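You operate a simulated robot arm through the tools that you are given. There is no shell and no other tool. Be economical: measure what you need, move in short steps, check, and stop when the job is done.

Carry out the task below with a simulated robot arm. There is one attempt and no reset: what you move stays moved.

TASK
Put two of the springs from the top of the check bench on the grey tray.

It is judged by the outcome, as a careful person would: the job done as asked, and still so three seconds after it is handed in. It fails if anything else is knocked over, pushed out of place, dropped, spilled or broken.

THE ROBOT
A 7-joint arm with a two-finger parallel gripper, fixed in place. Base frame: the origin is at the foot of the arm, x ahead of it, y to its left, z up; the work surface is at about z = 0.86. Lengths are in m, angles in rad, forces in N, time in s.
With the tool pointing down near the work surface it reaches from about 0.3 to 0.7 m from the base axis. Its first joint turns from -1.152 to 1.152 rad. Payload 1.57 kg.
Tool frame: the origin (TCP) lies between the finger pads and is the grasp point; the fingertips stand 0.03 m ahead of it; z points along the fingers, y is the line along which they close. The gripper opens to 0.11 m. The fingers are 0.024 m wide and 0.012 m thick; the gripper's body (0.048 by 0.112 m) begins 0.078 m behind the TCP.
Orientation is that of the tool frame in the base frame, as a unit quaternion [w, x, y, z]. With the fingers straight down and closing along the base's y, the tool's x points along the base's -x, its y along +y and its z along -z.

THE INTERFACE
- The arm moves only by the tool move_arm. Its argument "steps" is a list that holds one entry, the list of rows, each a list of 7 numbers: the finger opening in m, from 0 to 0.11, then the shift along the tool's x, y, z in m, then the turn, a rotation vector about the tool's x, y, z in rad. In form: [[[claw, x, y, z, rx, ry, rz], ...]]. A call has 1 to 8 rows; each row is the pose to reach, as a shift and turn from the pose commanded when the call began, along the tool's axes at that moment. A row lasts 0.2 s, in which the tool goes at most 0.05 m and 0.15 rad; a call with a longer step from one row to the next is refused whole, and so is a gripper value outside its range. A pose out of reach is approached as far as the arm can. The call stops where the force on the tool passes 40 N (or 10 N more than at its start, if that is more) or the arm is blocked; 0.2 s more then pass. The fingers move at their own pace (about 0.108 m/s each) and stop on an object; they squeeze with about 27 N. The grip force told is the motor's: it shows also when the fingers shut on nothing. Time passes only in rows, and 0.2 s behind the last, so rows that repeat a pose let the fingers close. It gives the time, the measured TCP pose, the force on the tool (base axes), the opening and the grip force at its end, in the units of the frame above (readings bear some noise), and new pictures: "pictures" is both (left out), scene, wrist or none.
- Cameras (640 x 400 px; columns grow to the right, rows downward): "scene" is fixed at [0.1641, -0.3985, 1.3901]; the picture's right is [0.75, -0.66, 0.00], its down [-0.46, -0.52, -0.72] and it looks along [0.48, 0.54, -0.69] (base axes); focal length 262 px, centre (320, 200). "wrist" rides on the gripper at [-0.036, 0, -0.08] in the tool frame; the picture's right is [0.00, -1.00, 0.00], its down [0.97, 0.00, -0.24] and it looks along [0.24, 0.00, 0.97] (tool axes); focal length 218 px, centre (320, 200).
- measure_at(camera, pixels): for up to 12 pixels [column, row] of the newest picture of that camera ("zoom" is the newest enlarged one), the place [x, y, z] in the base frame of the surface seen there, good to about 0.002 m. No time passes.
- close_up(camera, box): a new picture of the part [left, top, right, bottom] of that camera's present view, enlarged. No time passes.
- sign_off(): hands the job in; it is judged then, once.

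Work in short steps. Measure before you move; look again where a grasp or a placing could have gone wrong, and mend it. You have 60 turns and 120 pictures in all, the two below and enlarged ones among them. Open the gripper and draw the arm clear of the work before you hand the job in, unless the task says otherwise; then end with one line.

The tools are called after "Request:" by a JSON object that holds its "api" and its "payload". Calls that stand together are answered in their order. move_arm: Moves the arm, as the interface text tells. Its arguments: {"type":"object","properties":{"steps":{"type":"array"},"pictures":{"type":"string","enum":["both","scene","wrist","none"]}},"required":["steps"]} The other tools are called the same way: measure_at (camera, pixels) gives the place of the surface under pixels of a picture; close_up (camera, box) takes an enlarged picture of a part of a camera's view; sign_off () hands the job in.

At the start:

```text
time: 0.0
tool_pos: [0.3737, -0.1443, 1.1327]
ee_rot: [-0.001, -0.001, 1.0, 0.0]
contact_force: [-0.4, 0.3, 0.1]
gripper_width: 0.1103
grasp_force: 0.1
```

scene: 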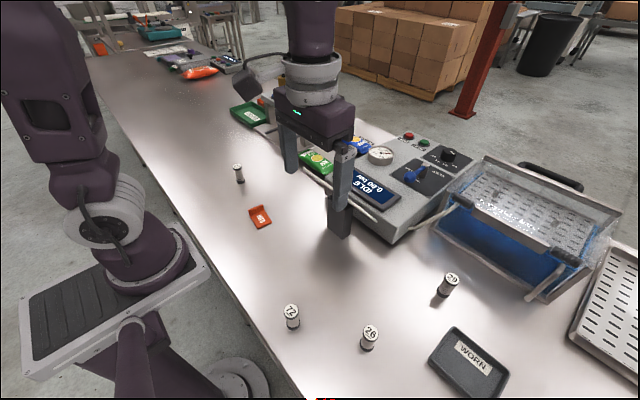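
wrist: 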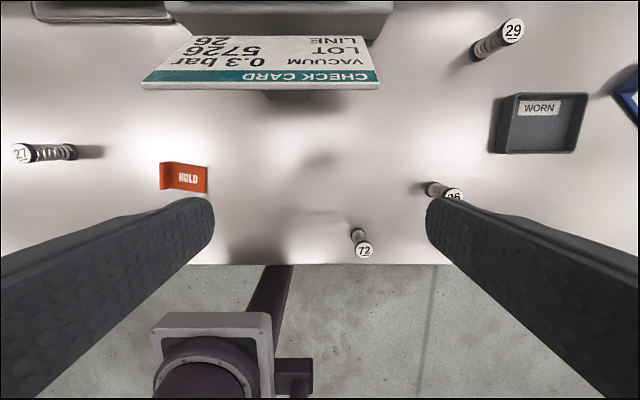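

The pictures show springs 27, 72, 26 and 29, a tray marked WORN and other items. I enlarge the scene to identify trays and labels.

Request:
{"api": "close_up", "payload": {"camera": "scene", "box": [200, 240, 520, 400]}}

Request:
{"api": "close_up", "payload": {"camera": "scene", "box": [220, 80, 460, 240]}}

Request:
{"api": "close_up", "payload": {"camera": "wrist", "box": [0, 0, 400, 250]}}

Request:
{"api": "close_up", "payload": {"camera": "wrist", "box": [400, 0, 640, 220]}}

Request:
{"api": "measure_at", "payload": {"camera": "scene", "pixels": [[291, 311], [370, 334], [451, 279], [238, 168], [470, 365], [435, 358], [487, 395], [456, 330], [505, 350], [259, 216], [345, 265], [448, 290]]}}

```text
2.00 times, centred on (360, 320) of scene
```

zoom: 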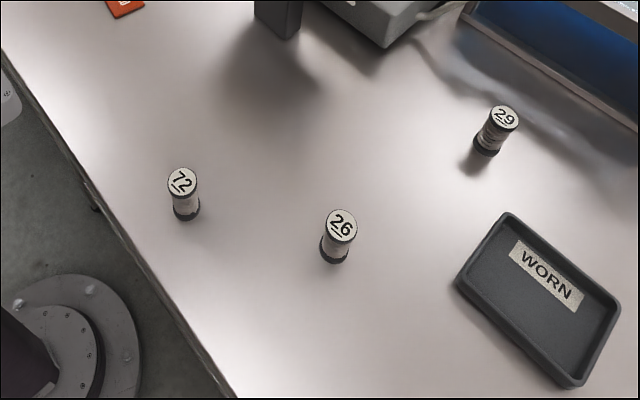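

```text
2.50 times, centred on (340, 160) of scene
```

zoom: 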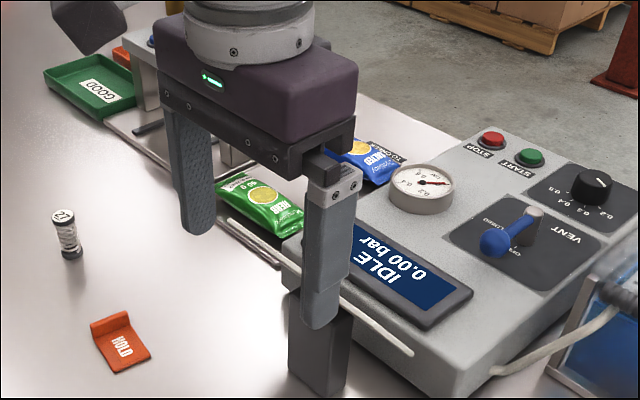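

```text
1.60 times, centred on (200, 125) of wrist
```

zoom: 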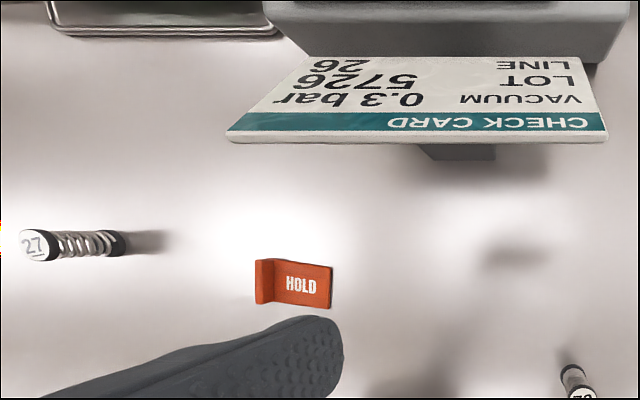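

```text
1.82 times, centred on (520, 110) of wrist
```

zoom: 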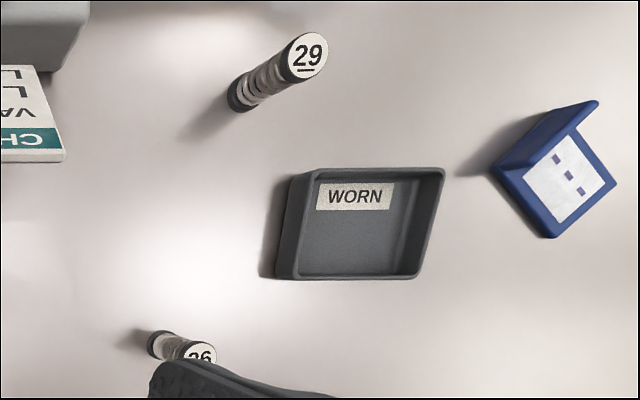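

```text
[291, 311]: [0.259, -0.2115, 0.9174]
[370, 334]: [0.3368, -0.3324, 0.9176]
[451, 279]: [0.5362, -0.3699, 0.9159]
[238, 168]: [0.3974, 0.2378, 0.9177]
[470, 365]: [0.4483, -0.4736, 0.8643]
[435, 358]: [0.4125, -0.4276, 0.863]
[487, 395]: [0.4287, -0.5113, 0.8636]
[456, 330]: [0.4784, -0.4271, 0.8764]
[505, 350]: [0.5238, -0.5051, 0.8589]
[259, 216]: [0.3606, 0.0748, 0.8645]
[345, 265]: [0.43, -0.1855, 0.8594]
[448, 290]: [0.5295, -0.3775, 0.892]
```

Request:
{"api": "close_up", "payload": {"camera": "scene", "box": [400, 260, 560, 400]}}

Request:
{"api": "close_up", "payload": {"camera": "scene", "box": [330, 300, 410, 370]}}

Request:
{"api": "measure_at", "payload": {"camera": "wrist", "pixels": [[516, 95], [587, 95], [573, 152], [498, 152], [545, 130], [530, 135], [560, 135], [503, 30], [510, 30], [480, 45], [625, 80]]}}

```text
2.86 times, centred on (480, 330) of scene
```

zoom: 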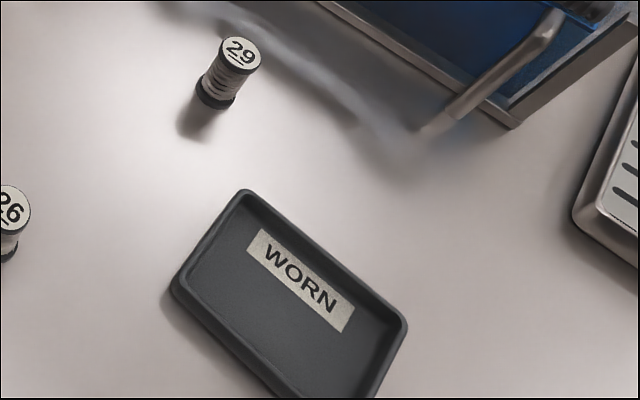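

```text
5.71 times, centred on (370, 335) of scene
```

zoom: 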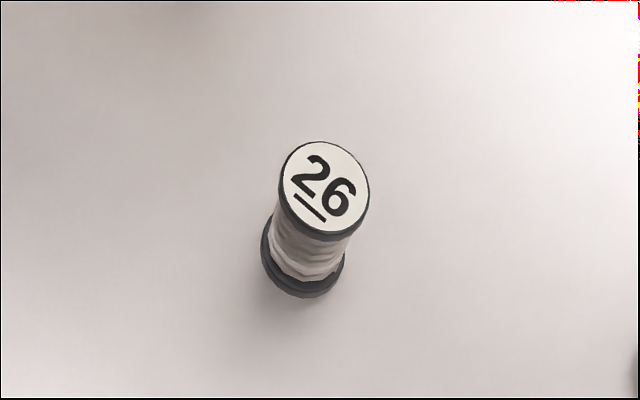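

```text
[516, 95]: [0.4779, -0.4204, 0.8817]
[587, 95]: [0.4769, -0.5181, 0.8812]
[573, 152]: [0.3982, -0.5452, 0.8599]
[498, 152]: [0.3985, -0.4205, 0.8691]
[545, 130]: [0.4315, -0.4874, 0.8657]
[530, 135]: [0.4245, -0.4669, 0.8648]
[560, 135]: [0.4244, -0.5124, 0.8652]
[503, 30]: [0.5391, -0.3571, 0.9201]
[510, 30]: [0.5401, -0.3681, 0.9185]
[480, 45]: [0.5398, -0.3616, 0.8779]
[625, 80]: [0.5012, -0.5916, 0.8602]
```

Springs stand about 0.058 m tall; the grey tray is the WORN one (rim z≈0.881, floor ≈0.865). I measure centres more precisely and the bath beside spring 29.

Request:
{"api": "measure_at", "payload": {"camera": "scene", "pixels": [[371, 333], [452, 278], [437, 230], [500, 255], [530, 298], [548, 270], [510, 373], [428, 362], [465, 327], [475, 398], [448, 205], [440, 222]]}}

Request:
{"api": "move_arm", "payload": {"steps": [[[0.08, 0.009, -0.047, 0, 0, 0, 0], [0.08, 0.018, -0.094, 0, 0, 0, 0], [0.08, 0.027, -0.141, 0, 0, 0, 0], [0.08, 0.036, -0.188, 0, 0, 0, 0], [0.08, 0.036, -0.188, 0.045, 0, 0, 0], [0.08, 0.036, -0.188, 0.09, 0, 0, 0]]]}}

```text
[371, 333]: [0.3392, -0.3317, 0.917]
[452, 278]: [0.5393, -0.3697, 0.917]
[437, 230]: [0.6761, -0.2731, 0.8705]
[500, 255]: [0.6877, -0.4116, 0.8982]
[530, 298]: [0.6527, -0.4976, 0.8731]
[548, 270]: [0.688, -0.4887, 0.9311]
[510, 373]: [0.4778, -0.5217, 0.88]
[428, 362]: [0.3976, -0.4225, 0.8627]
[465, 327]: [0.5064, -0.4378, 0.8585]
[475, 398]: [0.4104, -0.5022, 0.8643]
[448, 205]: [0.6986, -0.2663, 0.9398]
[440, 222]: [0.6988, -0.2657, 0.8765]
```

```text
time: 1.4
tool_pos: [0.3385, -0.3334, 1.0415]
ee_rot: [0.001, 0.0, 1.0, 0.0]
contact_force: [-0.1, 0.8, -0.7]
gripper_width: 0.0801
grasp_force: 0.1
```

scene: 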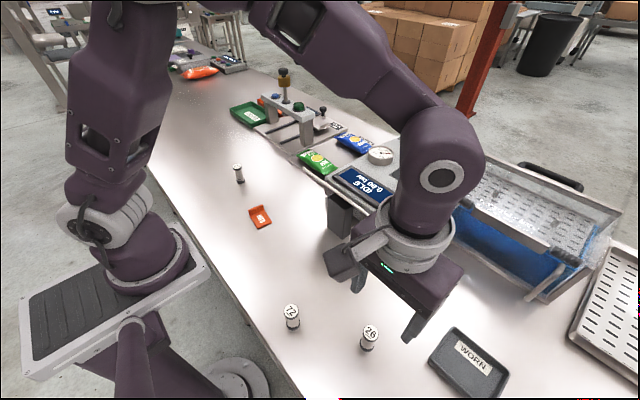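
wrist: 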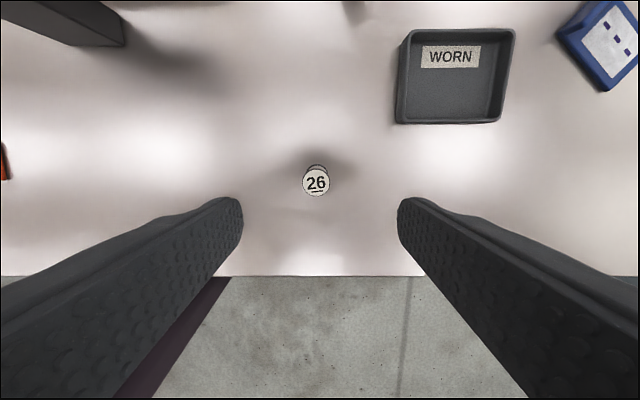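

Spring 26's cap appears at (316,182), near the grasp axis. I measure it and the tray's inner corners.

Request:
{"api": "measure_at", "payload": {"camera": "wrist", "pixels": [[316, 183], [305, 183], [327, 183], [316, 173], [316, 193], [410, 40], [508, 40], [496, 112], [402, 112], [430, 95], [475, 60], [452, 80]]}}

Request:
{"api": "close_up", "payload": {"camera": "wrist", "box": [280, 150, 360, 210]}}

```text
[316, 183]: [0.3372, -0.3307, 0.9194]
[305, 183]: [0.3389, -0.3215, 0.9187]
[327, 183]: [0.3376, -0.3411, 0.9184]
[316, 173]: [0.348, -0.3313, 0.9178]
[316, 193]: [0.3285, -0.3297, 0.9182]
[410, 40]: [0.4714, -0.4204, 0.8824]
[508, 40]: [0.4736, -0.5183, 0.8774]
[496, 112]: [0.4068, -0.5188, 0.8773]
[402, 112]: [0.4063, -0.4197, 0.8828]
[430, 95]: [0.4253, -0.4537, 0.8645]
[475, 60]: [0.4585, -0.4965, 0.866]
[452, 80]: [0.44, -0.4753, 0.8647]
```

```text
6.67 times, centred on (320, 180) of wrist
```

zoom: 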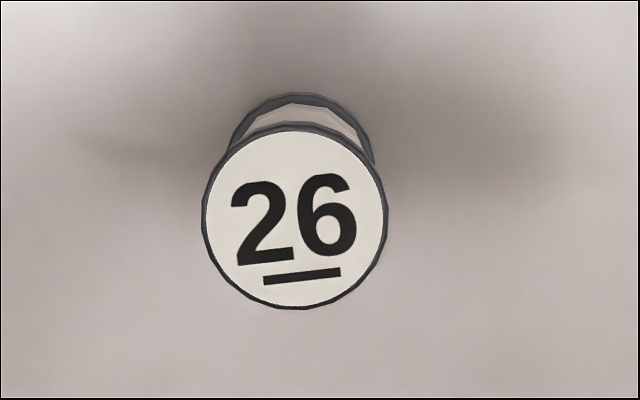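

Spring centre is (0.338, -0.331). I descend to TCP z≈0.906 and close.

Request:
{"api": "move_arm", "payload": {"steps": [[[0.08, 0, 0.0025, 0.045, 0, 0, 0], [0.08, 0, 0.0025, 0.09, 0, 0, 0], [0.08, 0, 0.0025, 0.12, 0, 0, 0], [0.08, 0, 0.0025, 0.135, 0, 0, 0], [0.02, 0, 0.0025, 0.135, 0, 0, 0], [0.0, 0, 0.0025, 0.135, 0, 0, 0], [0.0, 0, 0.0025, 0.135, 0, 0, 0]]]}}

```text
time: 3.0
tool_pos: [0.3363, -0.3317, 0.9076]
ee_rot: [0.0, 0.0, 1.0, 0.0]
contact_force: [0.5, -0.5, -0.4]
gripper_width: 0.0255
grasp_force: 27.1
```

scene: 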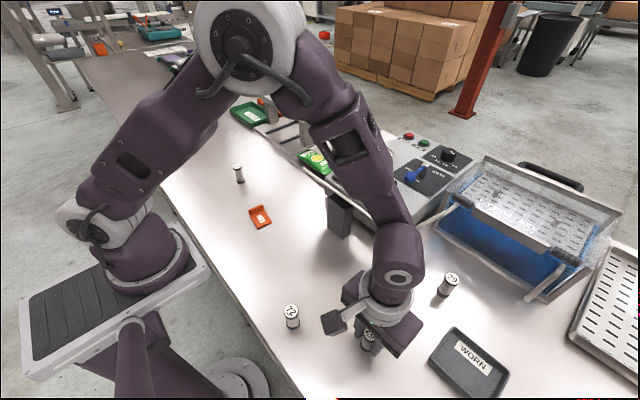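
wrist: 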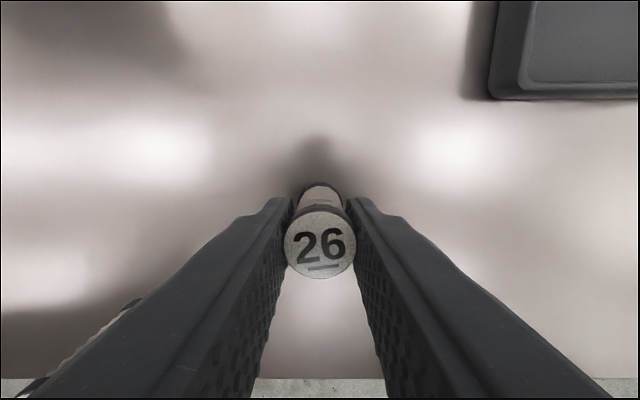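

Gripped (0.0255 m). I lift 0.07 m and carry it over the far near part of the tray, about (0.422, -0.494).

Request:
{"api": "move_arm", "payload": {"steps": [[[0.0, 0, 0, -0.03, 0, 0, 0], [0.0, 0, 0, -0.07, 0, 0, 0], [0.0, -0.02, -0.04, -0.07, 0, 0, 0], [0.0, -0.042, -0.08, -0.07, 0, 0, 0], [0.0, -0.064, -0.122, -0.07, 0, 0, 0], [0.0, -0.085, -0.162, -0.07, 0, 0, 0], [0.0, -0.085, -0.162, -0.07, 0, 0, 0]]]}}

```text
time: 4.6
tool_pos: [0.4176, -0.481, 0.9772]
ee_rot: [-0.001, 0.001, 1.0, 0.001]
contact_force: [0.1, 0.1, -1.2]
gripper_width: 0.0258
grasp_force: 26.9
out of reach, approached as far as the arm can: row 6, 7
```

scene: 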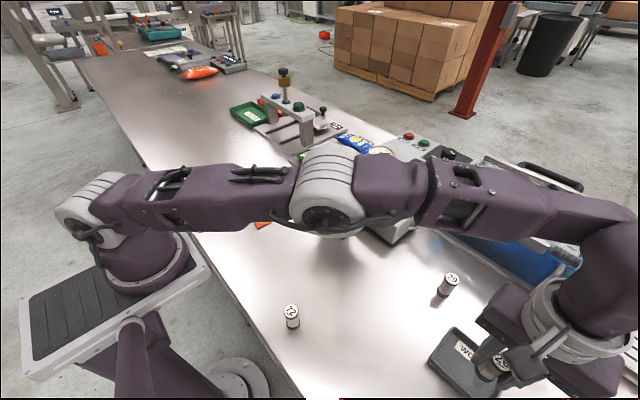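
wrist: 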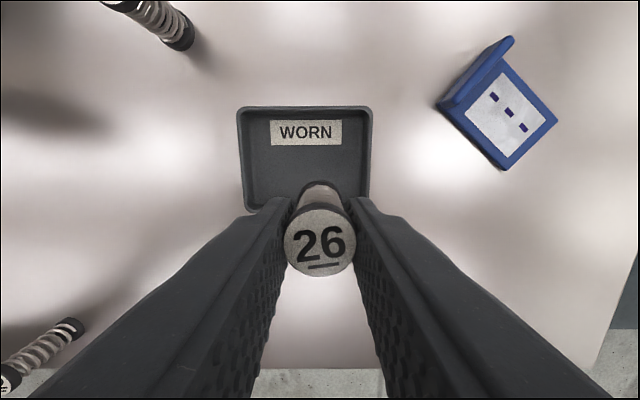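

The arm reached (0.4176, -0.481), slightly short of target but still well inside the tray. I descend partly here and check where it goes.

Request:
{"api": "move_arm", "payload": {"steps": [[[0.0, 0, 0, 0.02, 0, 0, 0], [0.0, 0, 0, 0.04, 0, 0, 0]]]}}

```text
time: 5.2
tool_pos: [0.4171, -0.4817, 0.9377]
ee_rot: [0.0, 0.0, 1.0, -0.001]
contact_force: [1.1, -0.4, -0.5]
gripper_width: 0.0258
grasp_force: 27.0
```

scene: 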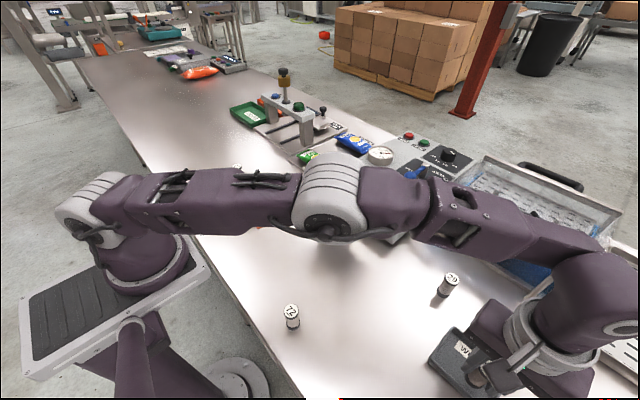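
wrist: 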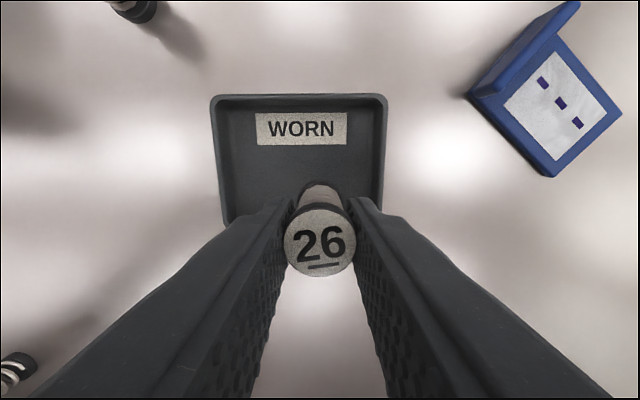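

Spring 26 hangs above the tray floor with clearance. I descend straight to near contact.

Request:
{"api": "move_arm", "payload": {"steps": [[[0.0, -0.002, 0, 0.012, 0, 0, 0], [0.0, -0.002, 0, 0.02, 0, 0, 0], [0.0, -0.002, 0, 0.023, 0, 0, 0]]]}}

```text
time: 6.0
tool_pos: [0.4179, -0.4819, 0.9149]
ee_rot: [-0.001, 0.001, 1.0, 0.0]
contact_force: [-0.5, 0.1, -1.1]
gripper_width: 0.0258
grasp_force: 27.1
```

scene: 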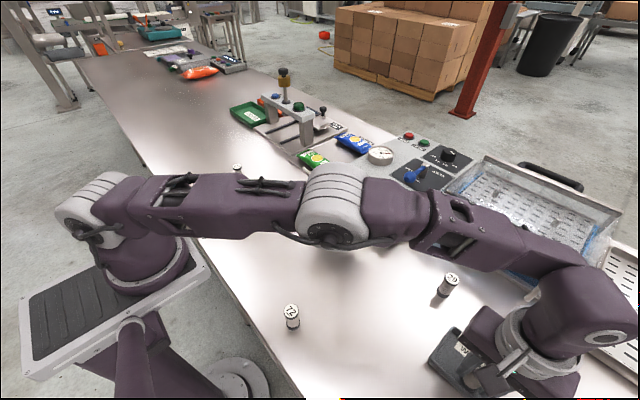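
wrist: 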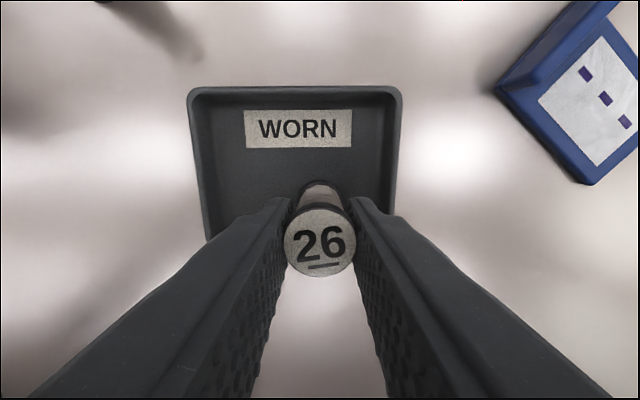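

Height is ~2 mm off the floor; the near wall is close, so I shift 5 mm inward, then lower to touch.

Request:
{"api": "move_arm", "payload": {"steps": [[[0.0, -0.005, 0, 0, 0, 0, 0], [0.0, -0.005, 0, 0.0015, 0, 0, 0], [0.0, -0.005, 0, 0.0025, 0, 0, 0]]], "pictures": "wrist"}}

```text
time: 6.8
tool_pos: [0.424, -0.4825, 0.9124]
ee_rot: [0.0, 0.0, 1.0, 0.0]
contact_force: [-0.1, 0.8, 2.3]
gripper_width: 0.0258
grasp_force: 26.8
```

wrist: 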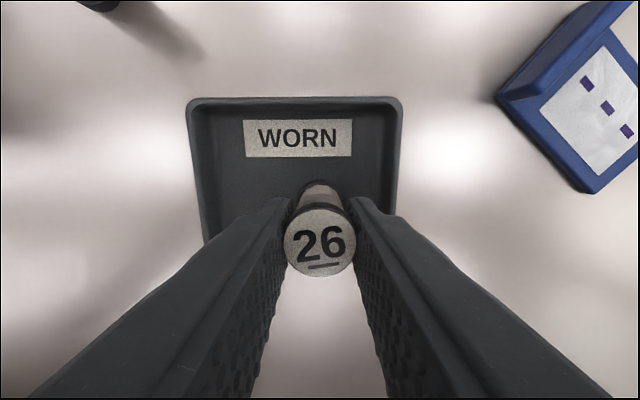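

Light contact with the floor (2.3 N). I open slightly and lift away.

Request:
{"api": "move_arm", "payload": {"steps": [[[0.03, -0.0, 0, 0, 0, 0, 0], [0.038, 0, 0, 0, 0, 0, 0], [0.038, 0, 0, 0, 0, 0, 0], [0.038, 0, 0, -0.03, 0, 0, 0], [0.05, 0, 0, -0.075, 0, 0, 0], [0.07, 0, 0, -0.12, 0, 0, 0]]]}}

```text
time: 8.2
tool_pos: [0.4197, -0.4781, 1.0318]
ee_rot: [-0.001, 0.002, 1.0, 0.0]
contact_force: [0.4, -0.5, 0.6]
gripper_width: 0.0699
grasp_force: 0.1
out of reach, approached as far as the arm can: row 6
```

scene: 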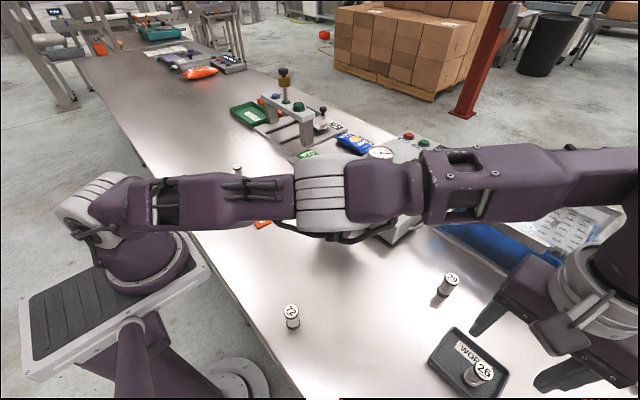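
wrist: 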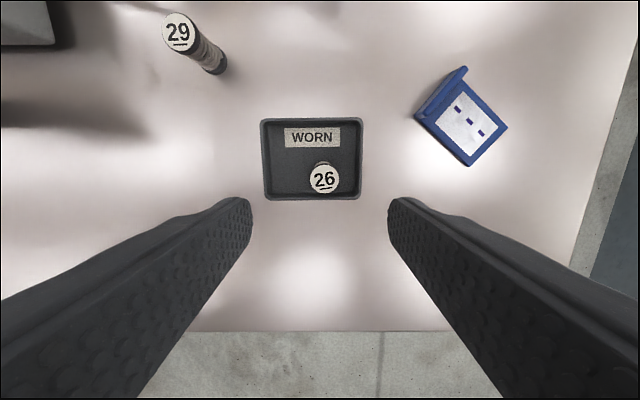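

Spring 26 stands in the tray. Next I go above spring 72 at (0.259, -0.2115), well within reach.

Request:
{"api": "move_arm", "payload": {"steps": [[[0.08, 0.023, 0.038, 0, 0, 0, 0], [0.08, 0.046, 0.076, 0, 0, 0, 0], [0.08, 0.069, 0.114, 0, 0, 0, 0], [0.08, 0.092, 0.152, 0, 0, 0, 0], [0.08, 0.115, 0.19, 0, 0, 0, 0], [0.08, 0.138, 0.228, 0, 0, 0, 0], [0.08, 0.16, 0.267, 0, 0, 0, 0]]]}}

```text
time: 9.8
tool_pos: [0.4177, -0.4369, 1.1138]
ee_rot: [-0.001, 0.0, 1.0, 0.001]
contact_force: [0.0, 0.5, -0.2]
gripper_width: 0.08
grasp_force: 0.1
out of reach, approached as far as the arm can: row 1, 2, 3, 4, 5, 6, 7
```

scene: 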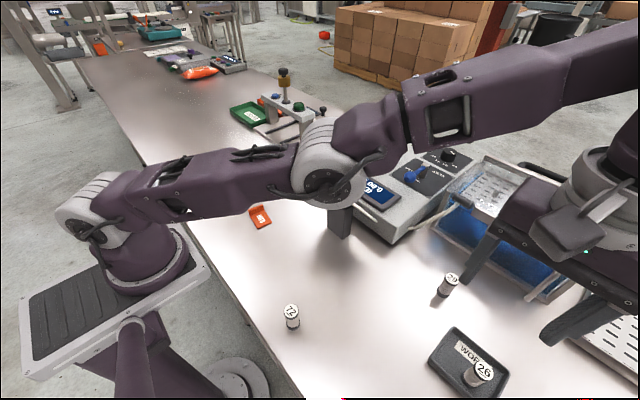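
wrist: 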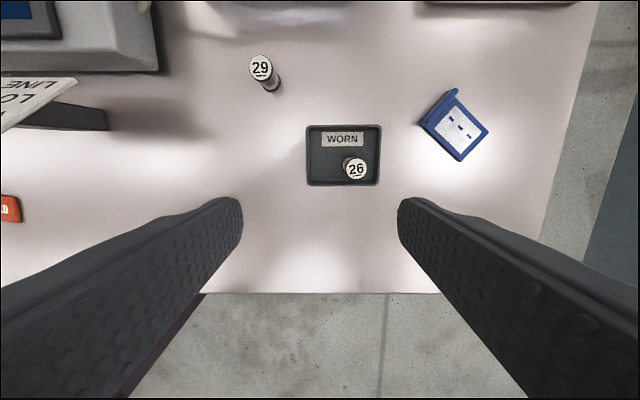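

The arm drifted upward in a near-straight elbow posture instead of moving inward. I try small inward steps to see how it responds.

Request:
{"api": "move_arm", "payload": {"steps": [[[0.08, 0.01, 0.01, 0, 0, 0, 0], [0.08, 0.02, 0.02, 0, 0, 0, 0], [0.08, 0.03, 0.03, 0, 0, 0, 0]]], "pictures": "scene"}}

```text
time: 10.6
tool_pos: [0.4179, -0.4388, 1.1129]
ee_rot: [0.0, 0.0, 1.0, 0.001]
contact_force: [-0.5, 0.6, 0.1]
gripper_width: 0.0801
grasp_force: 0.1
out of reach, approached as far as the arm can: row 1, 2, 3
```

scene: 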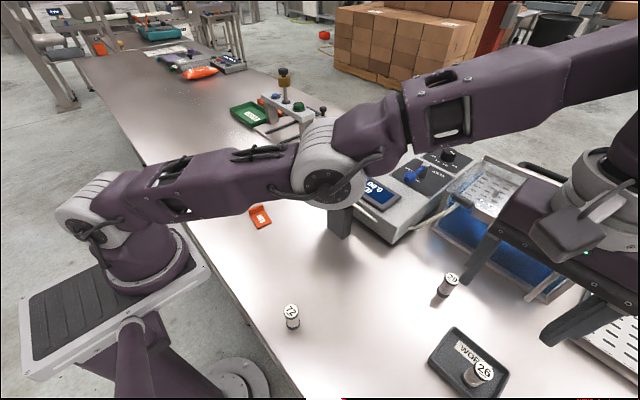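

The shoulder seems at its limit with the forearm raised. I close the fingers a bit and swing outward and down over the tray's empty far-left part, to restore the elbow-up posture.

Request:
{"api": "move_arm", "payload": {"steps": [[[0.0, 0, 0, 0, 0, 0, 0], [0.0, -0.021, -0.014, 0.043, 0, 0, 0], [0.0, -0.0415, -0.0075, 0.083, 0, 0, 0], [0.0, -0.056, 0.0045, 0.123, 0, 0, 0], [0.0, -0.056, 0.0045, 0.123, 0, 0, 0]]]}}

```text
time: 11.8
tool_pos: [0.4726, -0.432, 0.9892]
ee_rot: [0.0, 0.001, 1.0, 0.0]
contact_force: [0.3, -0.8, 0.1]
gripper_width: 0.0
grasp_force: 21.0
```

scene: 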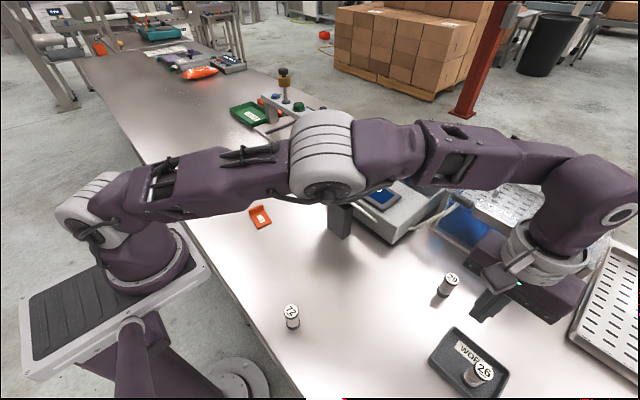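
wrist: 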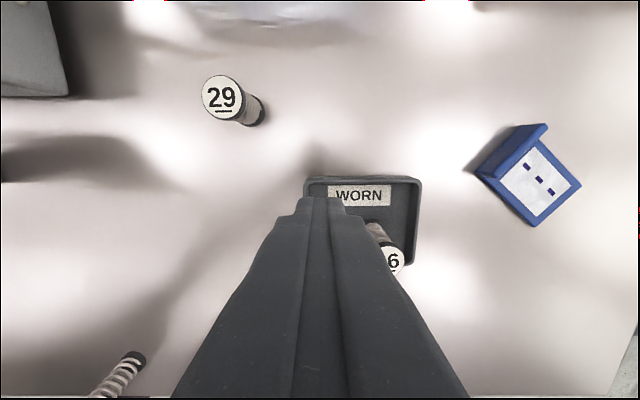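

Elbow-up posture is back with no flags. I move inward to above spring 72.

Request:
{"api": "move_arm", "payload": {"steps": [[[0.0, 0.03, 0.031, 0, 0, 0, 0], [0.02, 0.06, 0.062, -0.005, 0, 0, 0], [0.04, 0.09, 0.093, -0.01, 0, 0, 0], [0.06, 0.12, 0.125, -0.02, 0, 0, 0], [0.08, 0.152, 0.158, -0.03, 0, 0, 0], [0.08, 0.183, 0.19, -0.04, 0, 0, 0], [0.08, 0.2126, 0.2205, -0.05, 0, 0, 0], [0.08, 0.2126, 0.2205, -0.05, 0, 0, 0]]]}}

```text
time: 13.6
tool_pos: [0.2601, -0.2115, 1.0405]
ee_rot: [0.0, -0.001, 1.0, -0.001]
contact_force: [0.1, 0.5, 0.5]
gripper_width: 0.0802
grasp_force: 0.1
```

scene: 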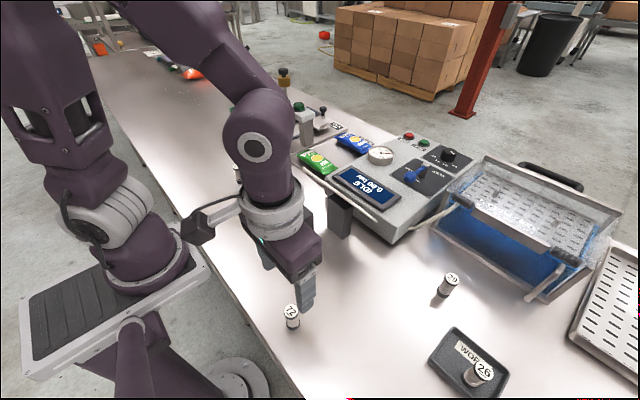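
wrist: 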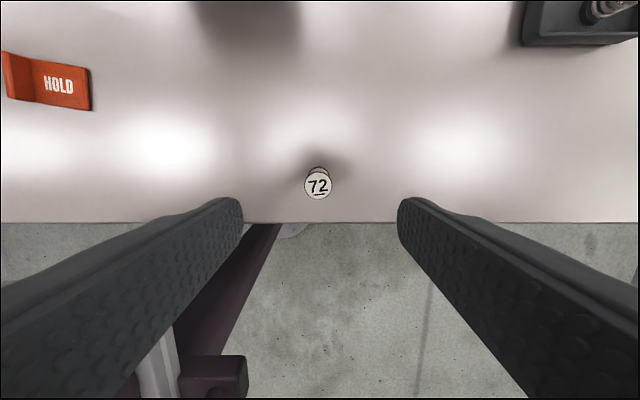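

Spring 72's cap is at (318,185), aligned. I descend and grip.

Request:
{"api": "move_arm", "payload": {"steps": [[[0.08, 0, 0.0015, 0.045, 0, 0, 0], [0.08, 0, 0.0015, 0.09, 0, 0, 0], [0.08, 0, 0.0015, 0.12, 0, 0, 0], [0.08, 0, 0.0015, 0.134, 0, 0, 0], [0.02, 0, 0.0015, 0.134, 0, 0, 0], [0.0, 0, 0.0015, 0.134, 0, 0, 0], [0.0, 0, 0.0015, 0.134, 0, 0, 0]]]}}

```text
time: 15.2
tool_pos: [0.26, -0.2117, 0.906]
ee_rot: [0.001, 0.0, 1.0, 0.0]
contact_force: [-0.2, 1.2, -0.4]
gripper_width: 0.0257
grasp_force: 26.9
```

scene: 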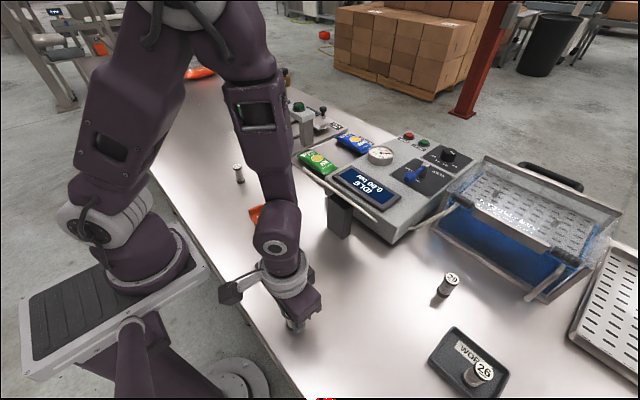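
wrist: 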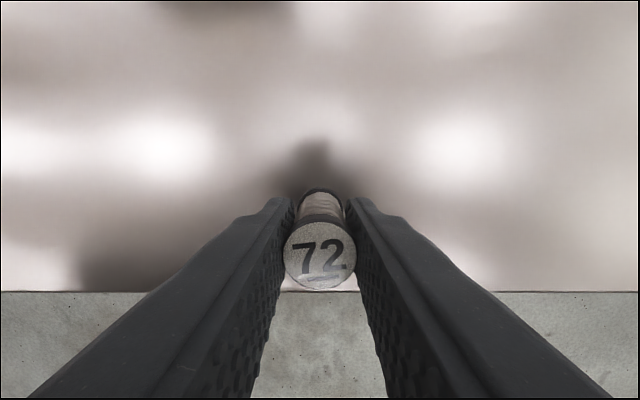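

Gripped. I lift and carry most of the way.

Request:
{"api": "move_arm", "payload": {"steps": [[[0.0, 0, 0, -0.03, 0, 0, 0], [0.0, 0, 0, -0.065, 0, 0, 0], [0.0, -0.028, -0.033, -0.065, 0, 0, 0], [0.0, -0.056, -0.066, -0.065, 0, 0, 0], [0.0, -0.084, -0.099, -0.065, 0, 0, 0], [0.0, -0.112, -0.132, -0.065, 0, 0, 0], [0.0, -0.14, -0.164, -0.065, 0, 0, 0], [0.0, -0.165, -0.194, -0.065, 0, 0, 0]]]}}

```text
time: 17.0
tool_pos: [0.427, -0.4047, 0.971]
ee_rot: [-0.001, -0.001, 1.0, 0.001]
contact_force: [0.1, 0.2, -0.3]
gripper_width: 0.0252
grasp_force: 27.2
```

scene: 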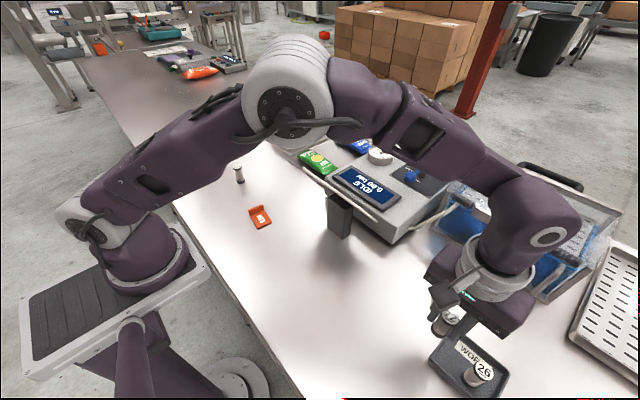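
wrist: 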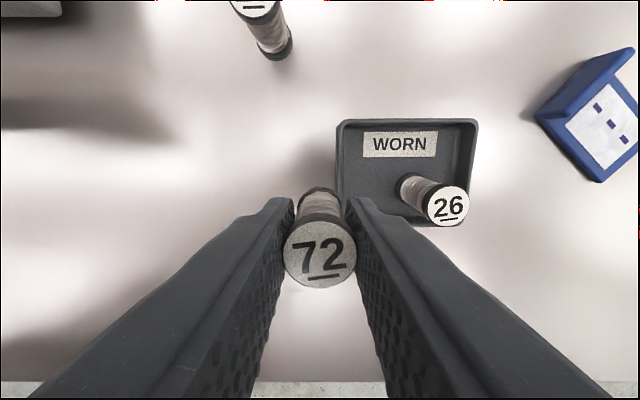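

Elbow-up and steady. I measure tray walls and spring 26 for placing.

Request:
{"api": "measure_at", "payload": {"camera": "wrist", "pixels": [[447, 206], [348, 150], [352, 150], [340, 150], [400, 131], [400, 127], [400, 122], [370, 170], [400, 182], [474, 150]]}}

Request:
{"api": "close_up", "payload": {"camera": "wrist", "box": [320, 110, 490, 240]}}

```text
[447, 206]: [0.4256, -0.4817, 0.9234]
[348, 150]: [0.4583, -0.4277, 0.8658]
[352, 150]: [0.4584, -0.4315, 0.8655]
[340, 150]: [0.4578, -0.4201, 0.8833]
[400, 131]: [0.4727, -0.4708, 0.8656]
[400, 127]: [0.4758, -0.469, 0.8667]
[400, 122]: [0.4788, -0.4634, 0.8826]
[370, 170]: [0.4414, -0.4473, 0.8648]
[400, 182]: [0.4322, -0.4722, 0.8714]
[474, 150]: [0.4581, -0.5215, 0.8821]
```

```text
3.08 times, centred on (405, 175) of wrist
```

zoom: 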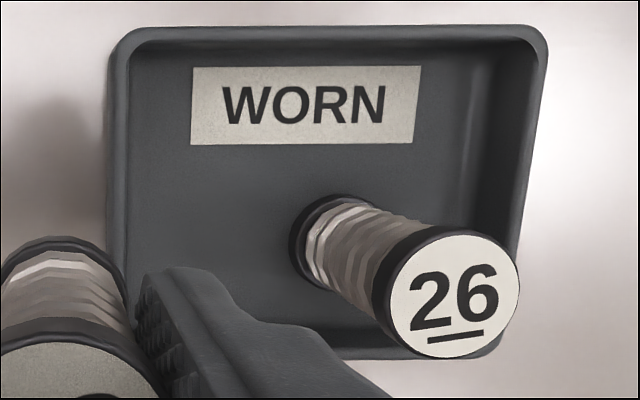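

Target for spring 72 is (0.457, -0.456): free of spring 26, and keeps the fingers inside the rim. I move in x first, lower, then y, keeping its base above the rim.

Request:
{"api": "move_arm", "payload": {"steps": [[[0.0, -0.03, 0, 0, 0, 0, 0], [0.0, -0.031, 0, 0.03, 0, 0, 0], [0.0, -0.031, -0.025, 0.03, 0, 0, 0], [0.0, -0.031, -0.051, 0.03, 0, 0, 0], [0.0, -0.031, -0.051, 0.03, 0, 0, 0]]]}}

```text
time: 18.2
tool_pos: [0.4571, -0.4564, 0.9409]
ee_rot: [-0.001, 0.0, 1.0, 0.0]
contact_force: [0.1, 0.0, -1.5]
gripper_width: 0.0258
grasp_force: 27.3
```

scene: 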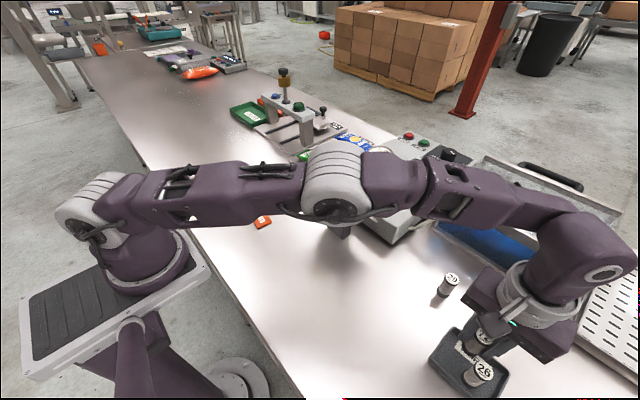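
wrist: 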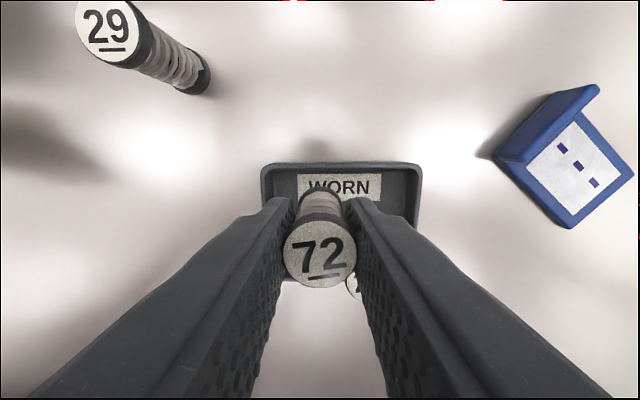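

On target. I lower to light contact.

Request:
{"api": "move_arm", "payload": {"steps": [[[0.0, 0, 0, 0.014, 0, 0, 0], [0.0, 0, 0, 0.025, 0, 0, 0], [0.0, 0, 0, 0.0285, 0, 0, 0], [0.0, 0, 0, 0.0305, 0, 0, 0]]]}}

```text
time: 19.2
tool_pos: [0.4565, -0.4558, 0.9106]
ee_rot: [0.001, 0.0, 1.0, 0.0]
contact_force: [-0.8, 2.5, 7.3]
gripper_width: 0.0255
grasp_force: 27.2
```

scene: 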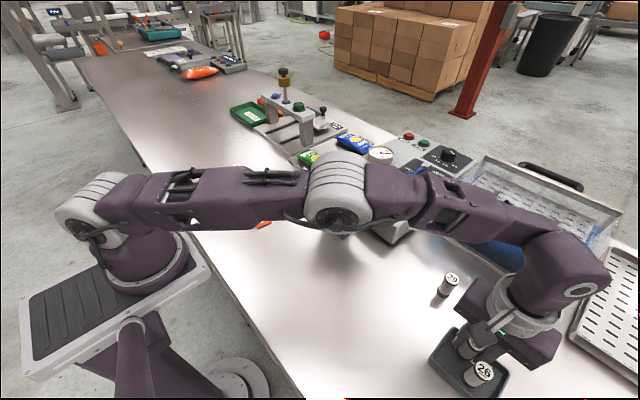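
wrist: 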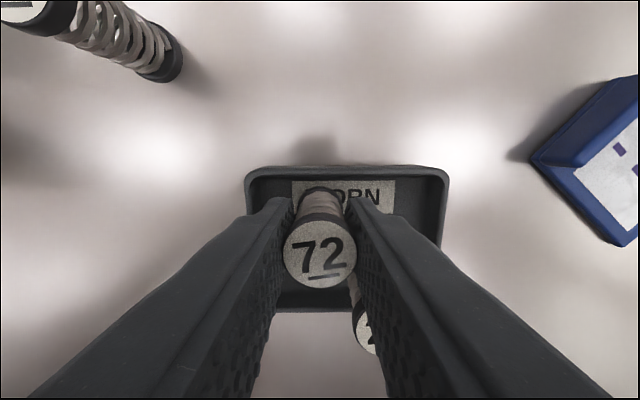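

Firm contact with the floor (7 N). I release with a small opening and lift just above the spring's top.

Request:
{"api": "move_arm", "payload": {"steps": [[[0.03, 0, 0, -0.001, 0, 0, 0], [0.036, 0, 0, -0.001, 0, 0, 0], [0.036, 0, 0, -0.001, 0, 0, 0], [0.036, 0, 0, -0.02, 0, 0, 0], [0.036, 0, 0, -0.04, 0, 0, 0], [0.036, 0, 0, -0.058, 0, 0, 0]]]}}

```text
time: 20.6
tool_pos: [0.4564, -0.4566, 0.9686]
ee_rot: [0.0, 0.0, 1.0, 0.0]
contact_force: [0.4, -0.6, 0.7]
gripper_width: 0.0359
grasp_force: 0.2
```

scene: 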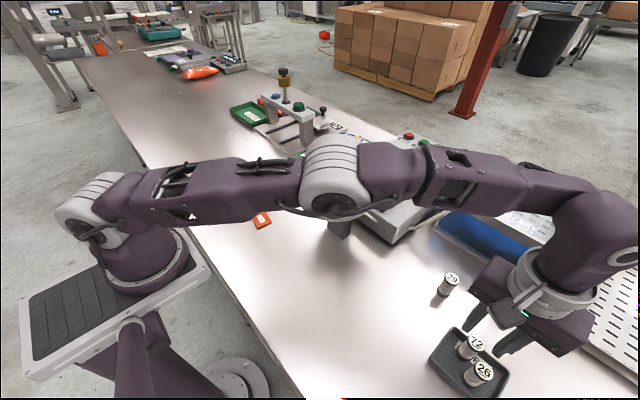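
wrist: 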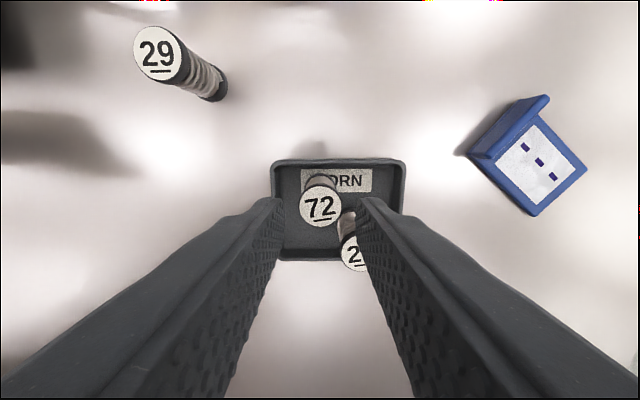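

Both springs stand in the tray, tips are 1.5 cm above them. I retreat inward and up.

Request:
{"api": "move_arm", "payload": {"steps": [[[0.036, 0.02, 0.025, -0.002, 0, 0, 0], [0.036, 0.045, 0.055, -0.01, 0, 0, 0], [0.036, 0.07, 0.09, -0.025, 0, 0, 0], [0.036, 0.095, 0.12, -0.045, 0, 0, 0], [0.05, 0.11, 0.15, -0.075, 0, 0, 0], [0.05, 0.12, 0.18, -0.11, 0, 0, 0], [0.05, 0.12, 0.18, -0.15, 0, 0, 0]]]}}

Request:
{"api": "close_up", "payload": {"camera": "scene", "box": [400, 250, 560, 400]}}

```text
time: 22.2
tool_pos: [0.3369, -0.275, 1.1181]
ee_rot: [0.0, -0.001, 1.0, 0.001]
contact_force: [-0.2, 0.9, -0.8]
gripper_width: 0.0504
grasp_force: 0.1
```

scene: 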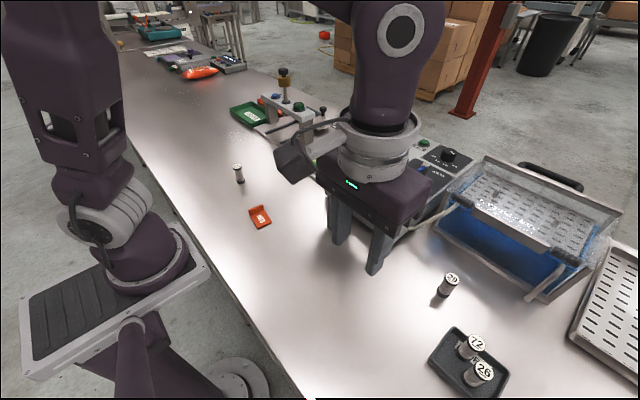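
wrist: 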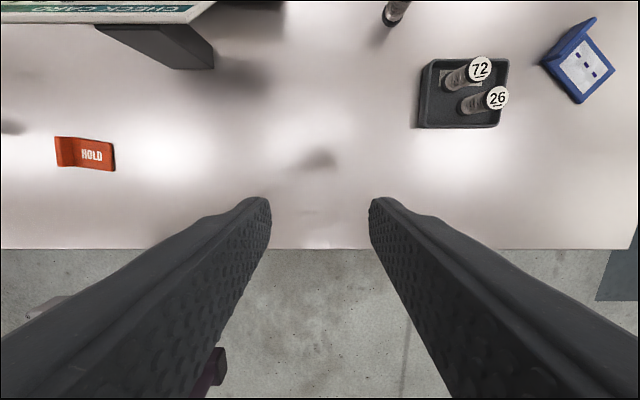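

```text
2.67 times, centred on (480, 325) of scene
```

zoom: 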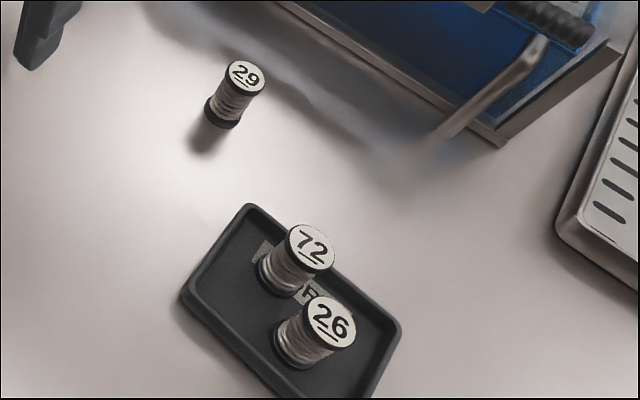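

Both springs stand in the grey tray, everything else is in place and the arm is clear with the gripper open, so I hand in.

Request:
{"api": "sign_off", "payload": {}}

```text
The job is handed in.
```

Springs 26 and 72 are standing upright in the grey WORN tray, the other items are where they were, and the arm is clear with the gripper open.
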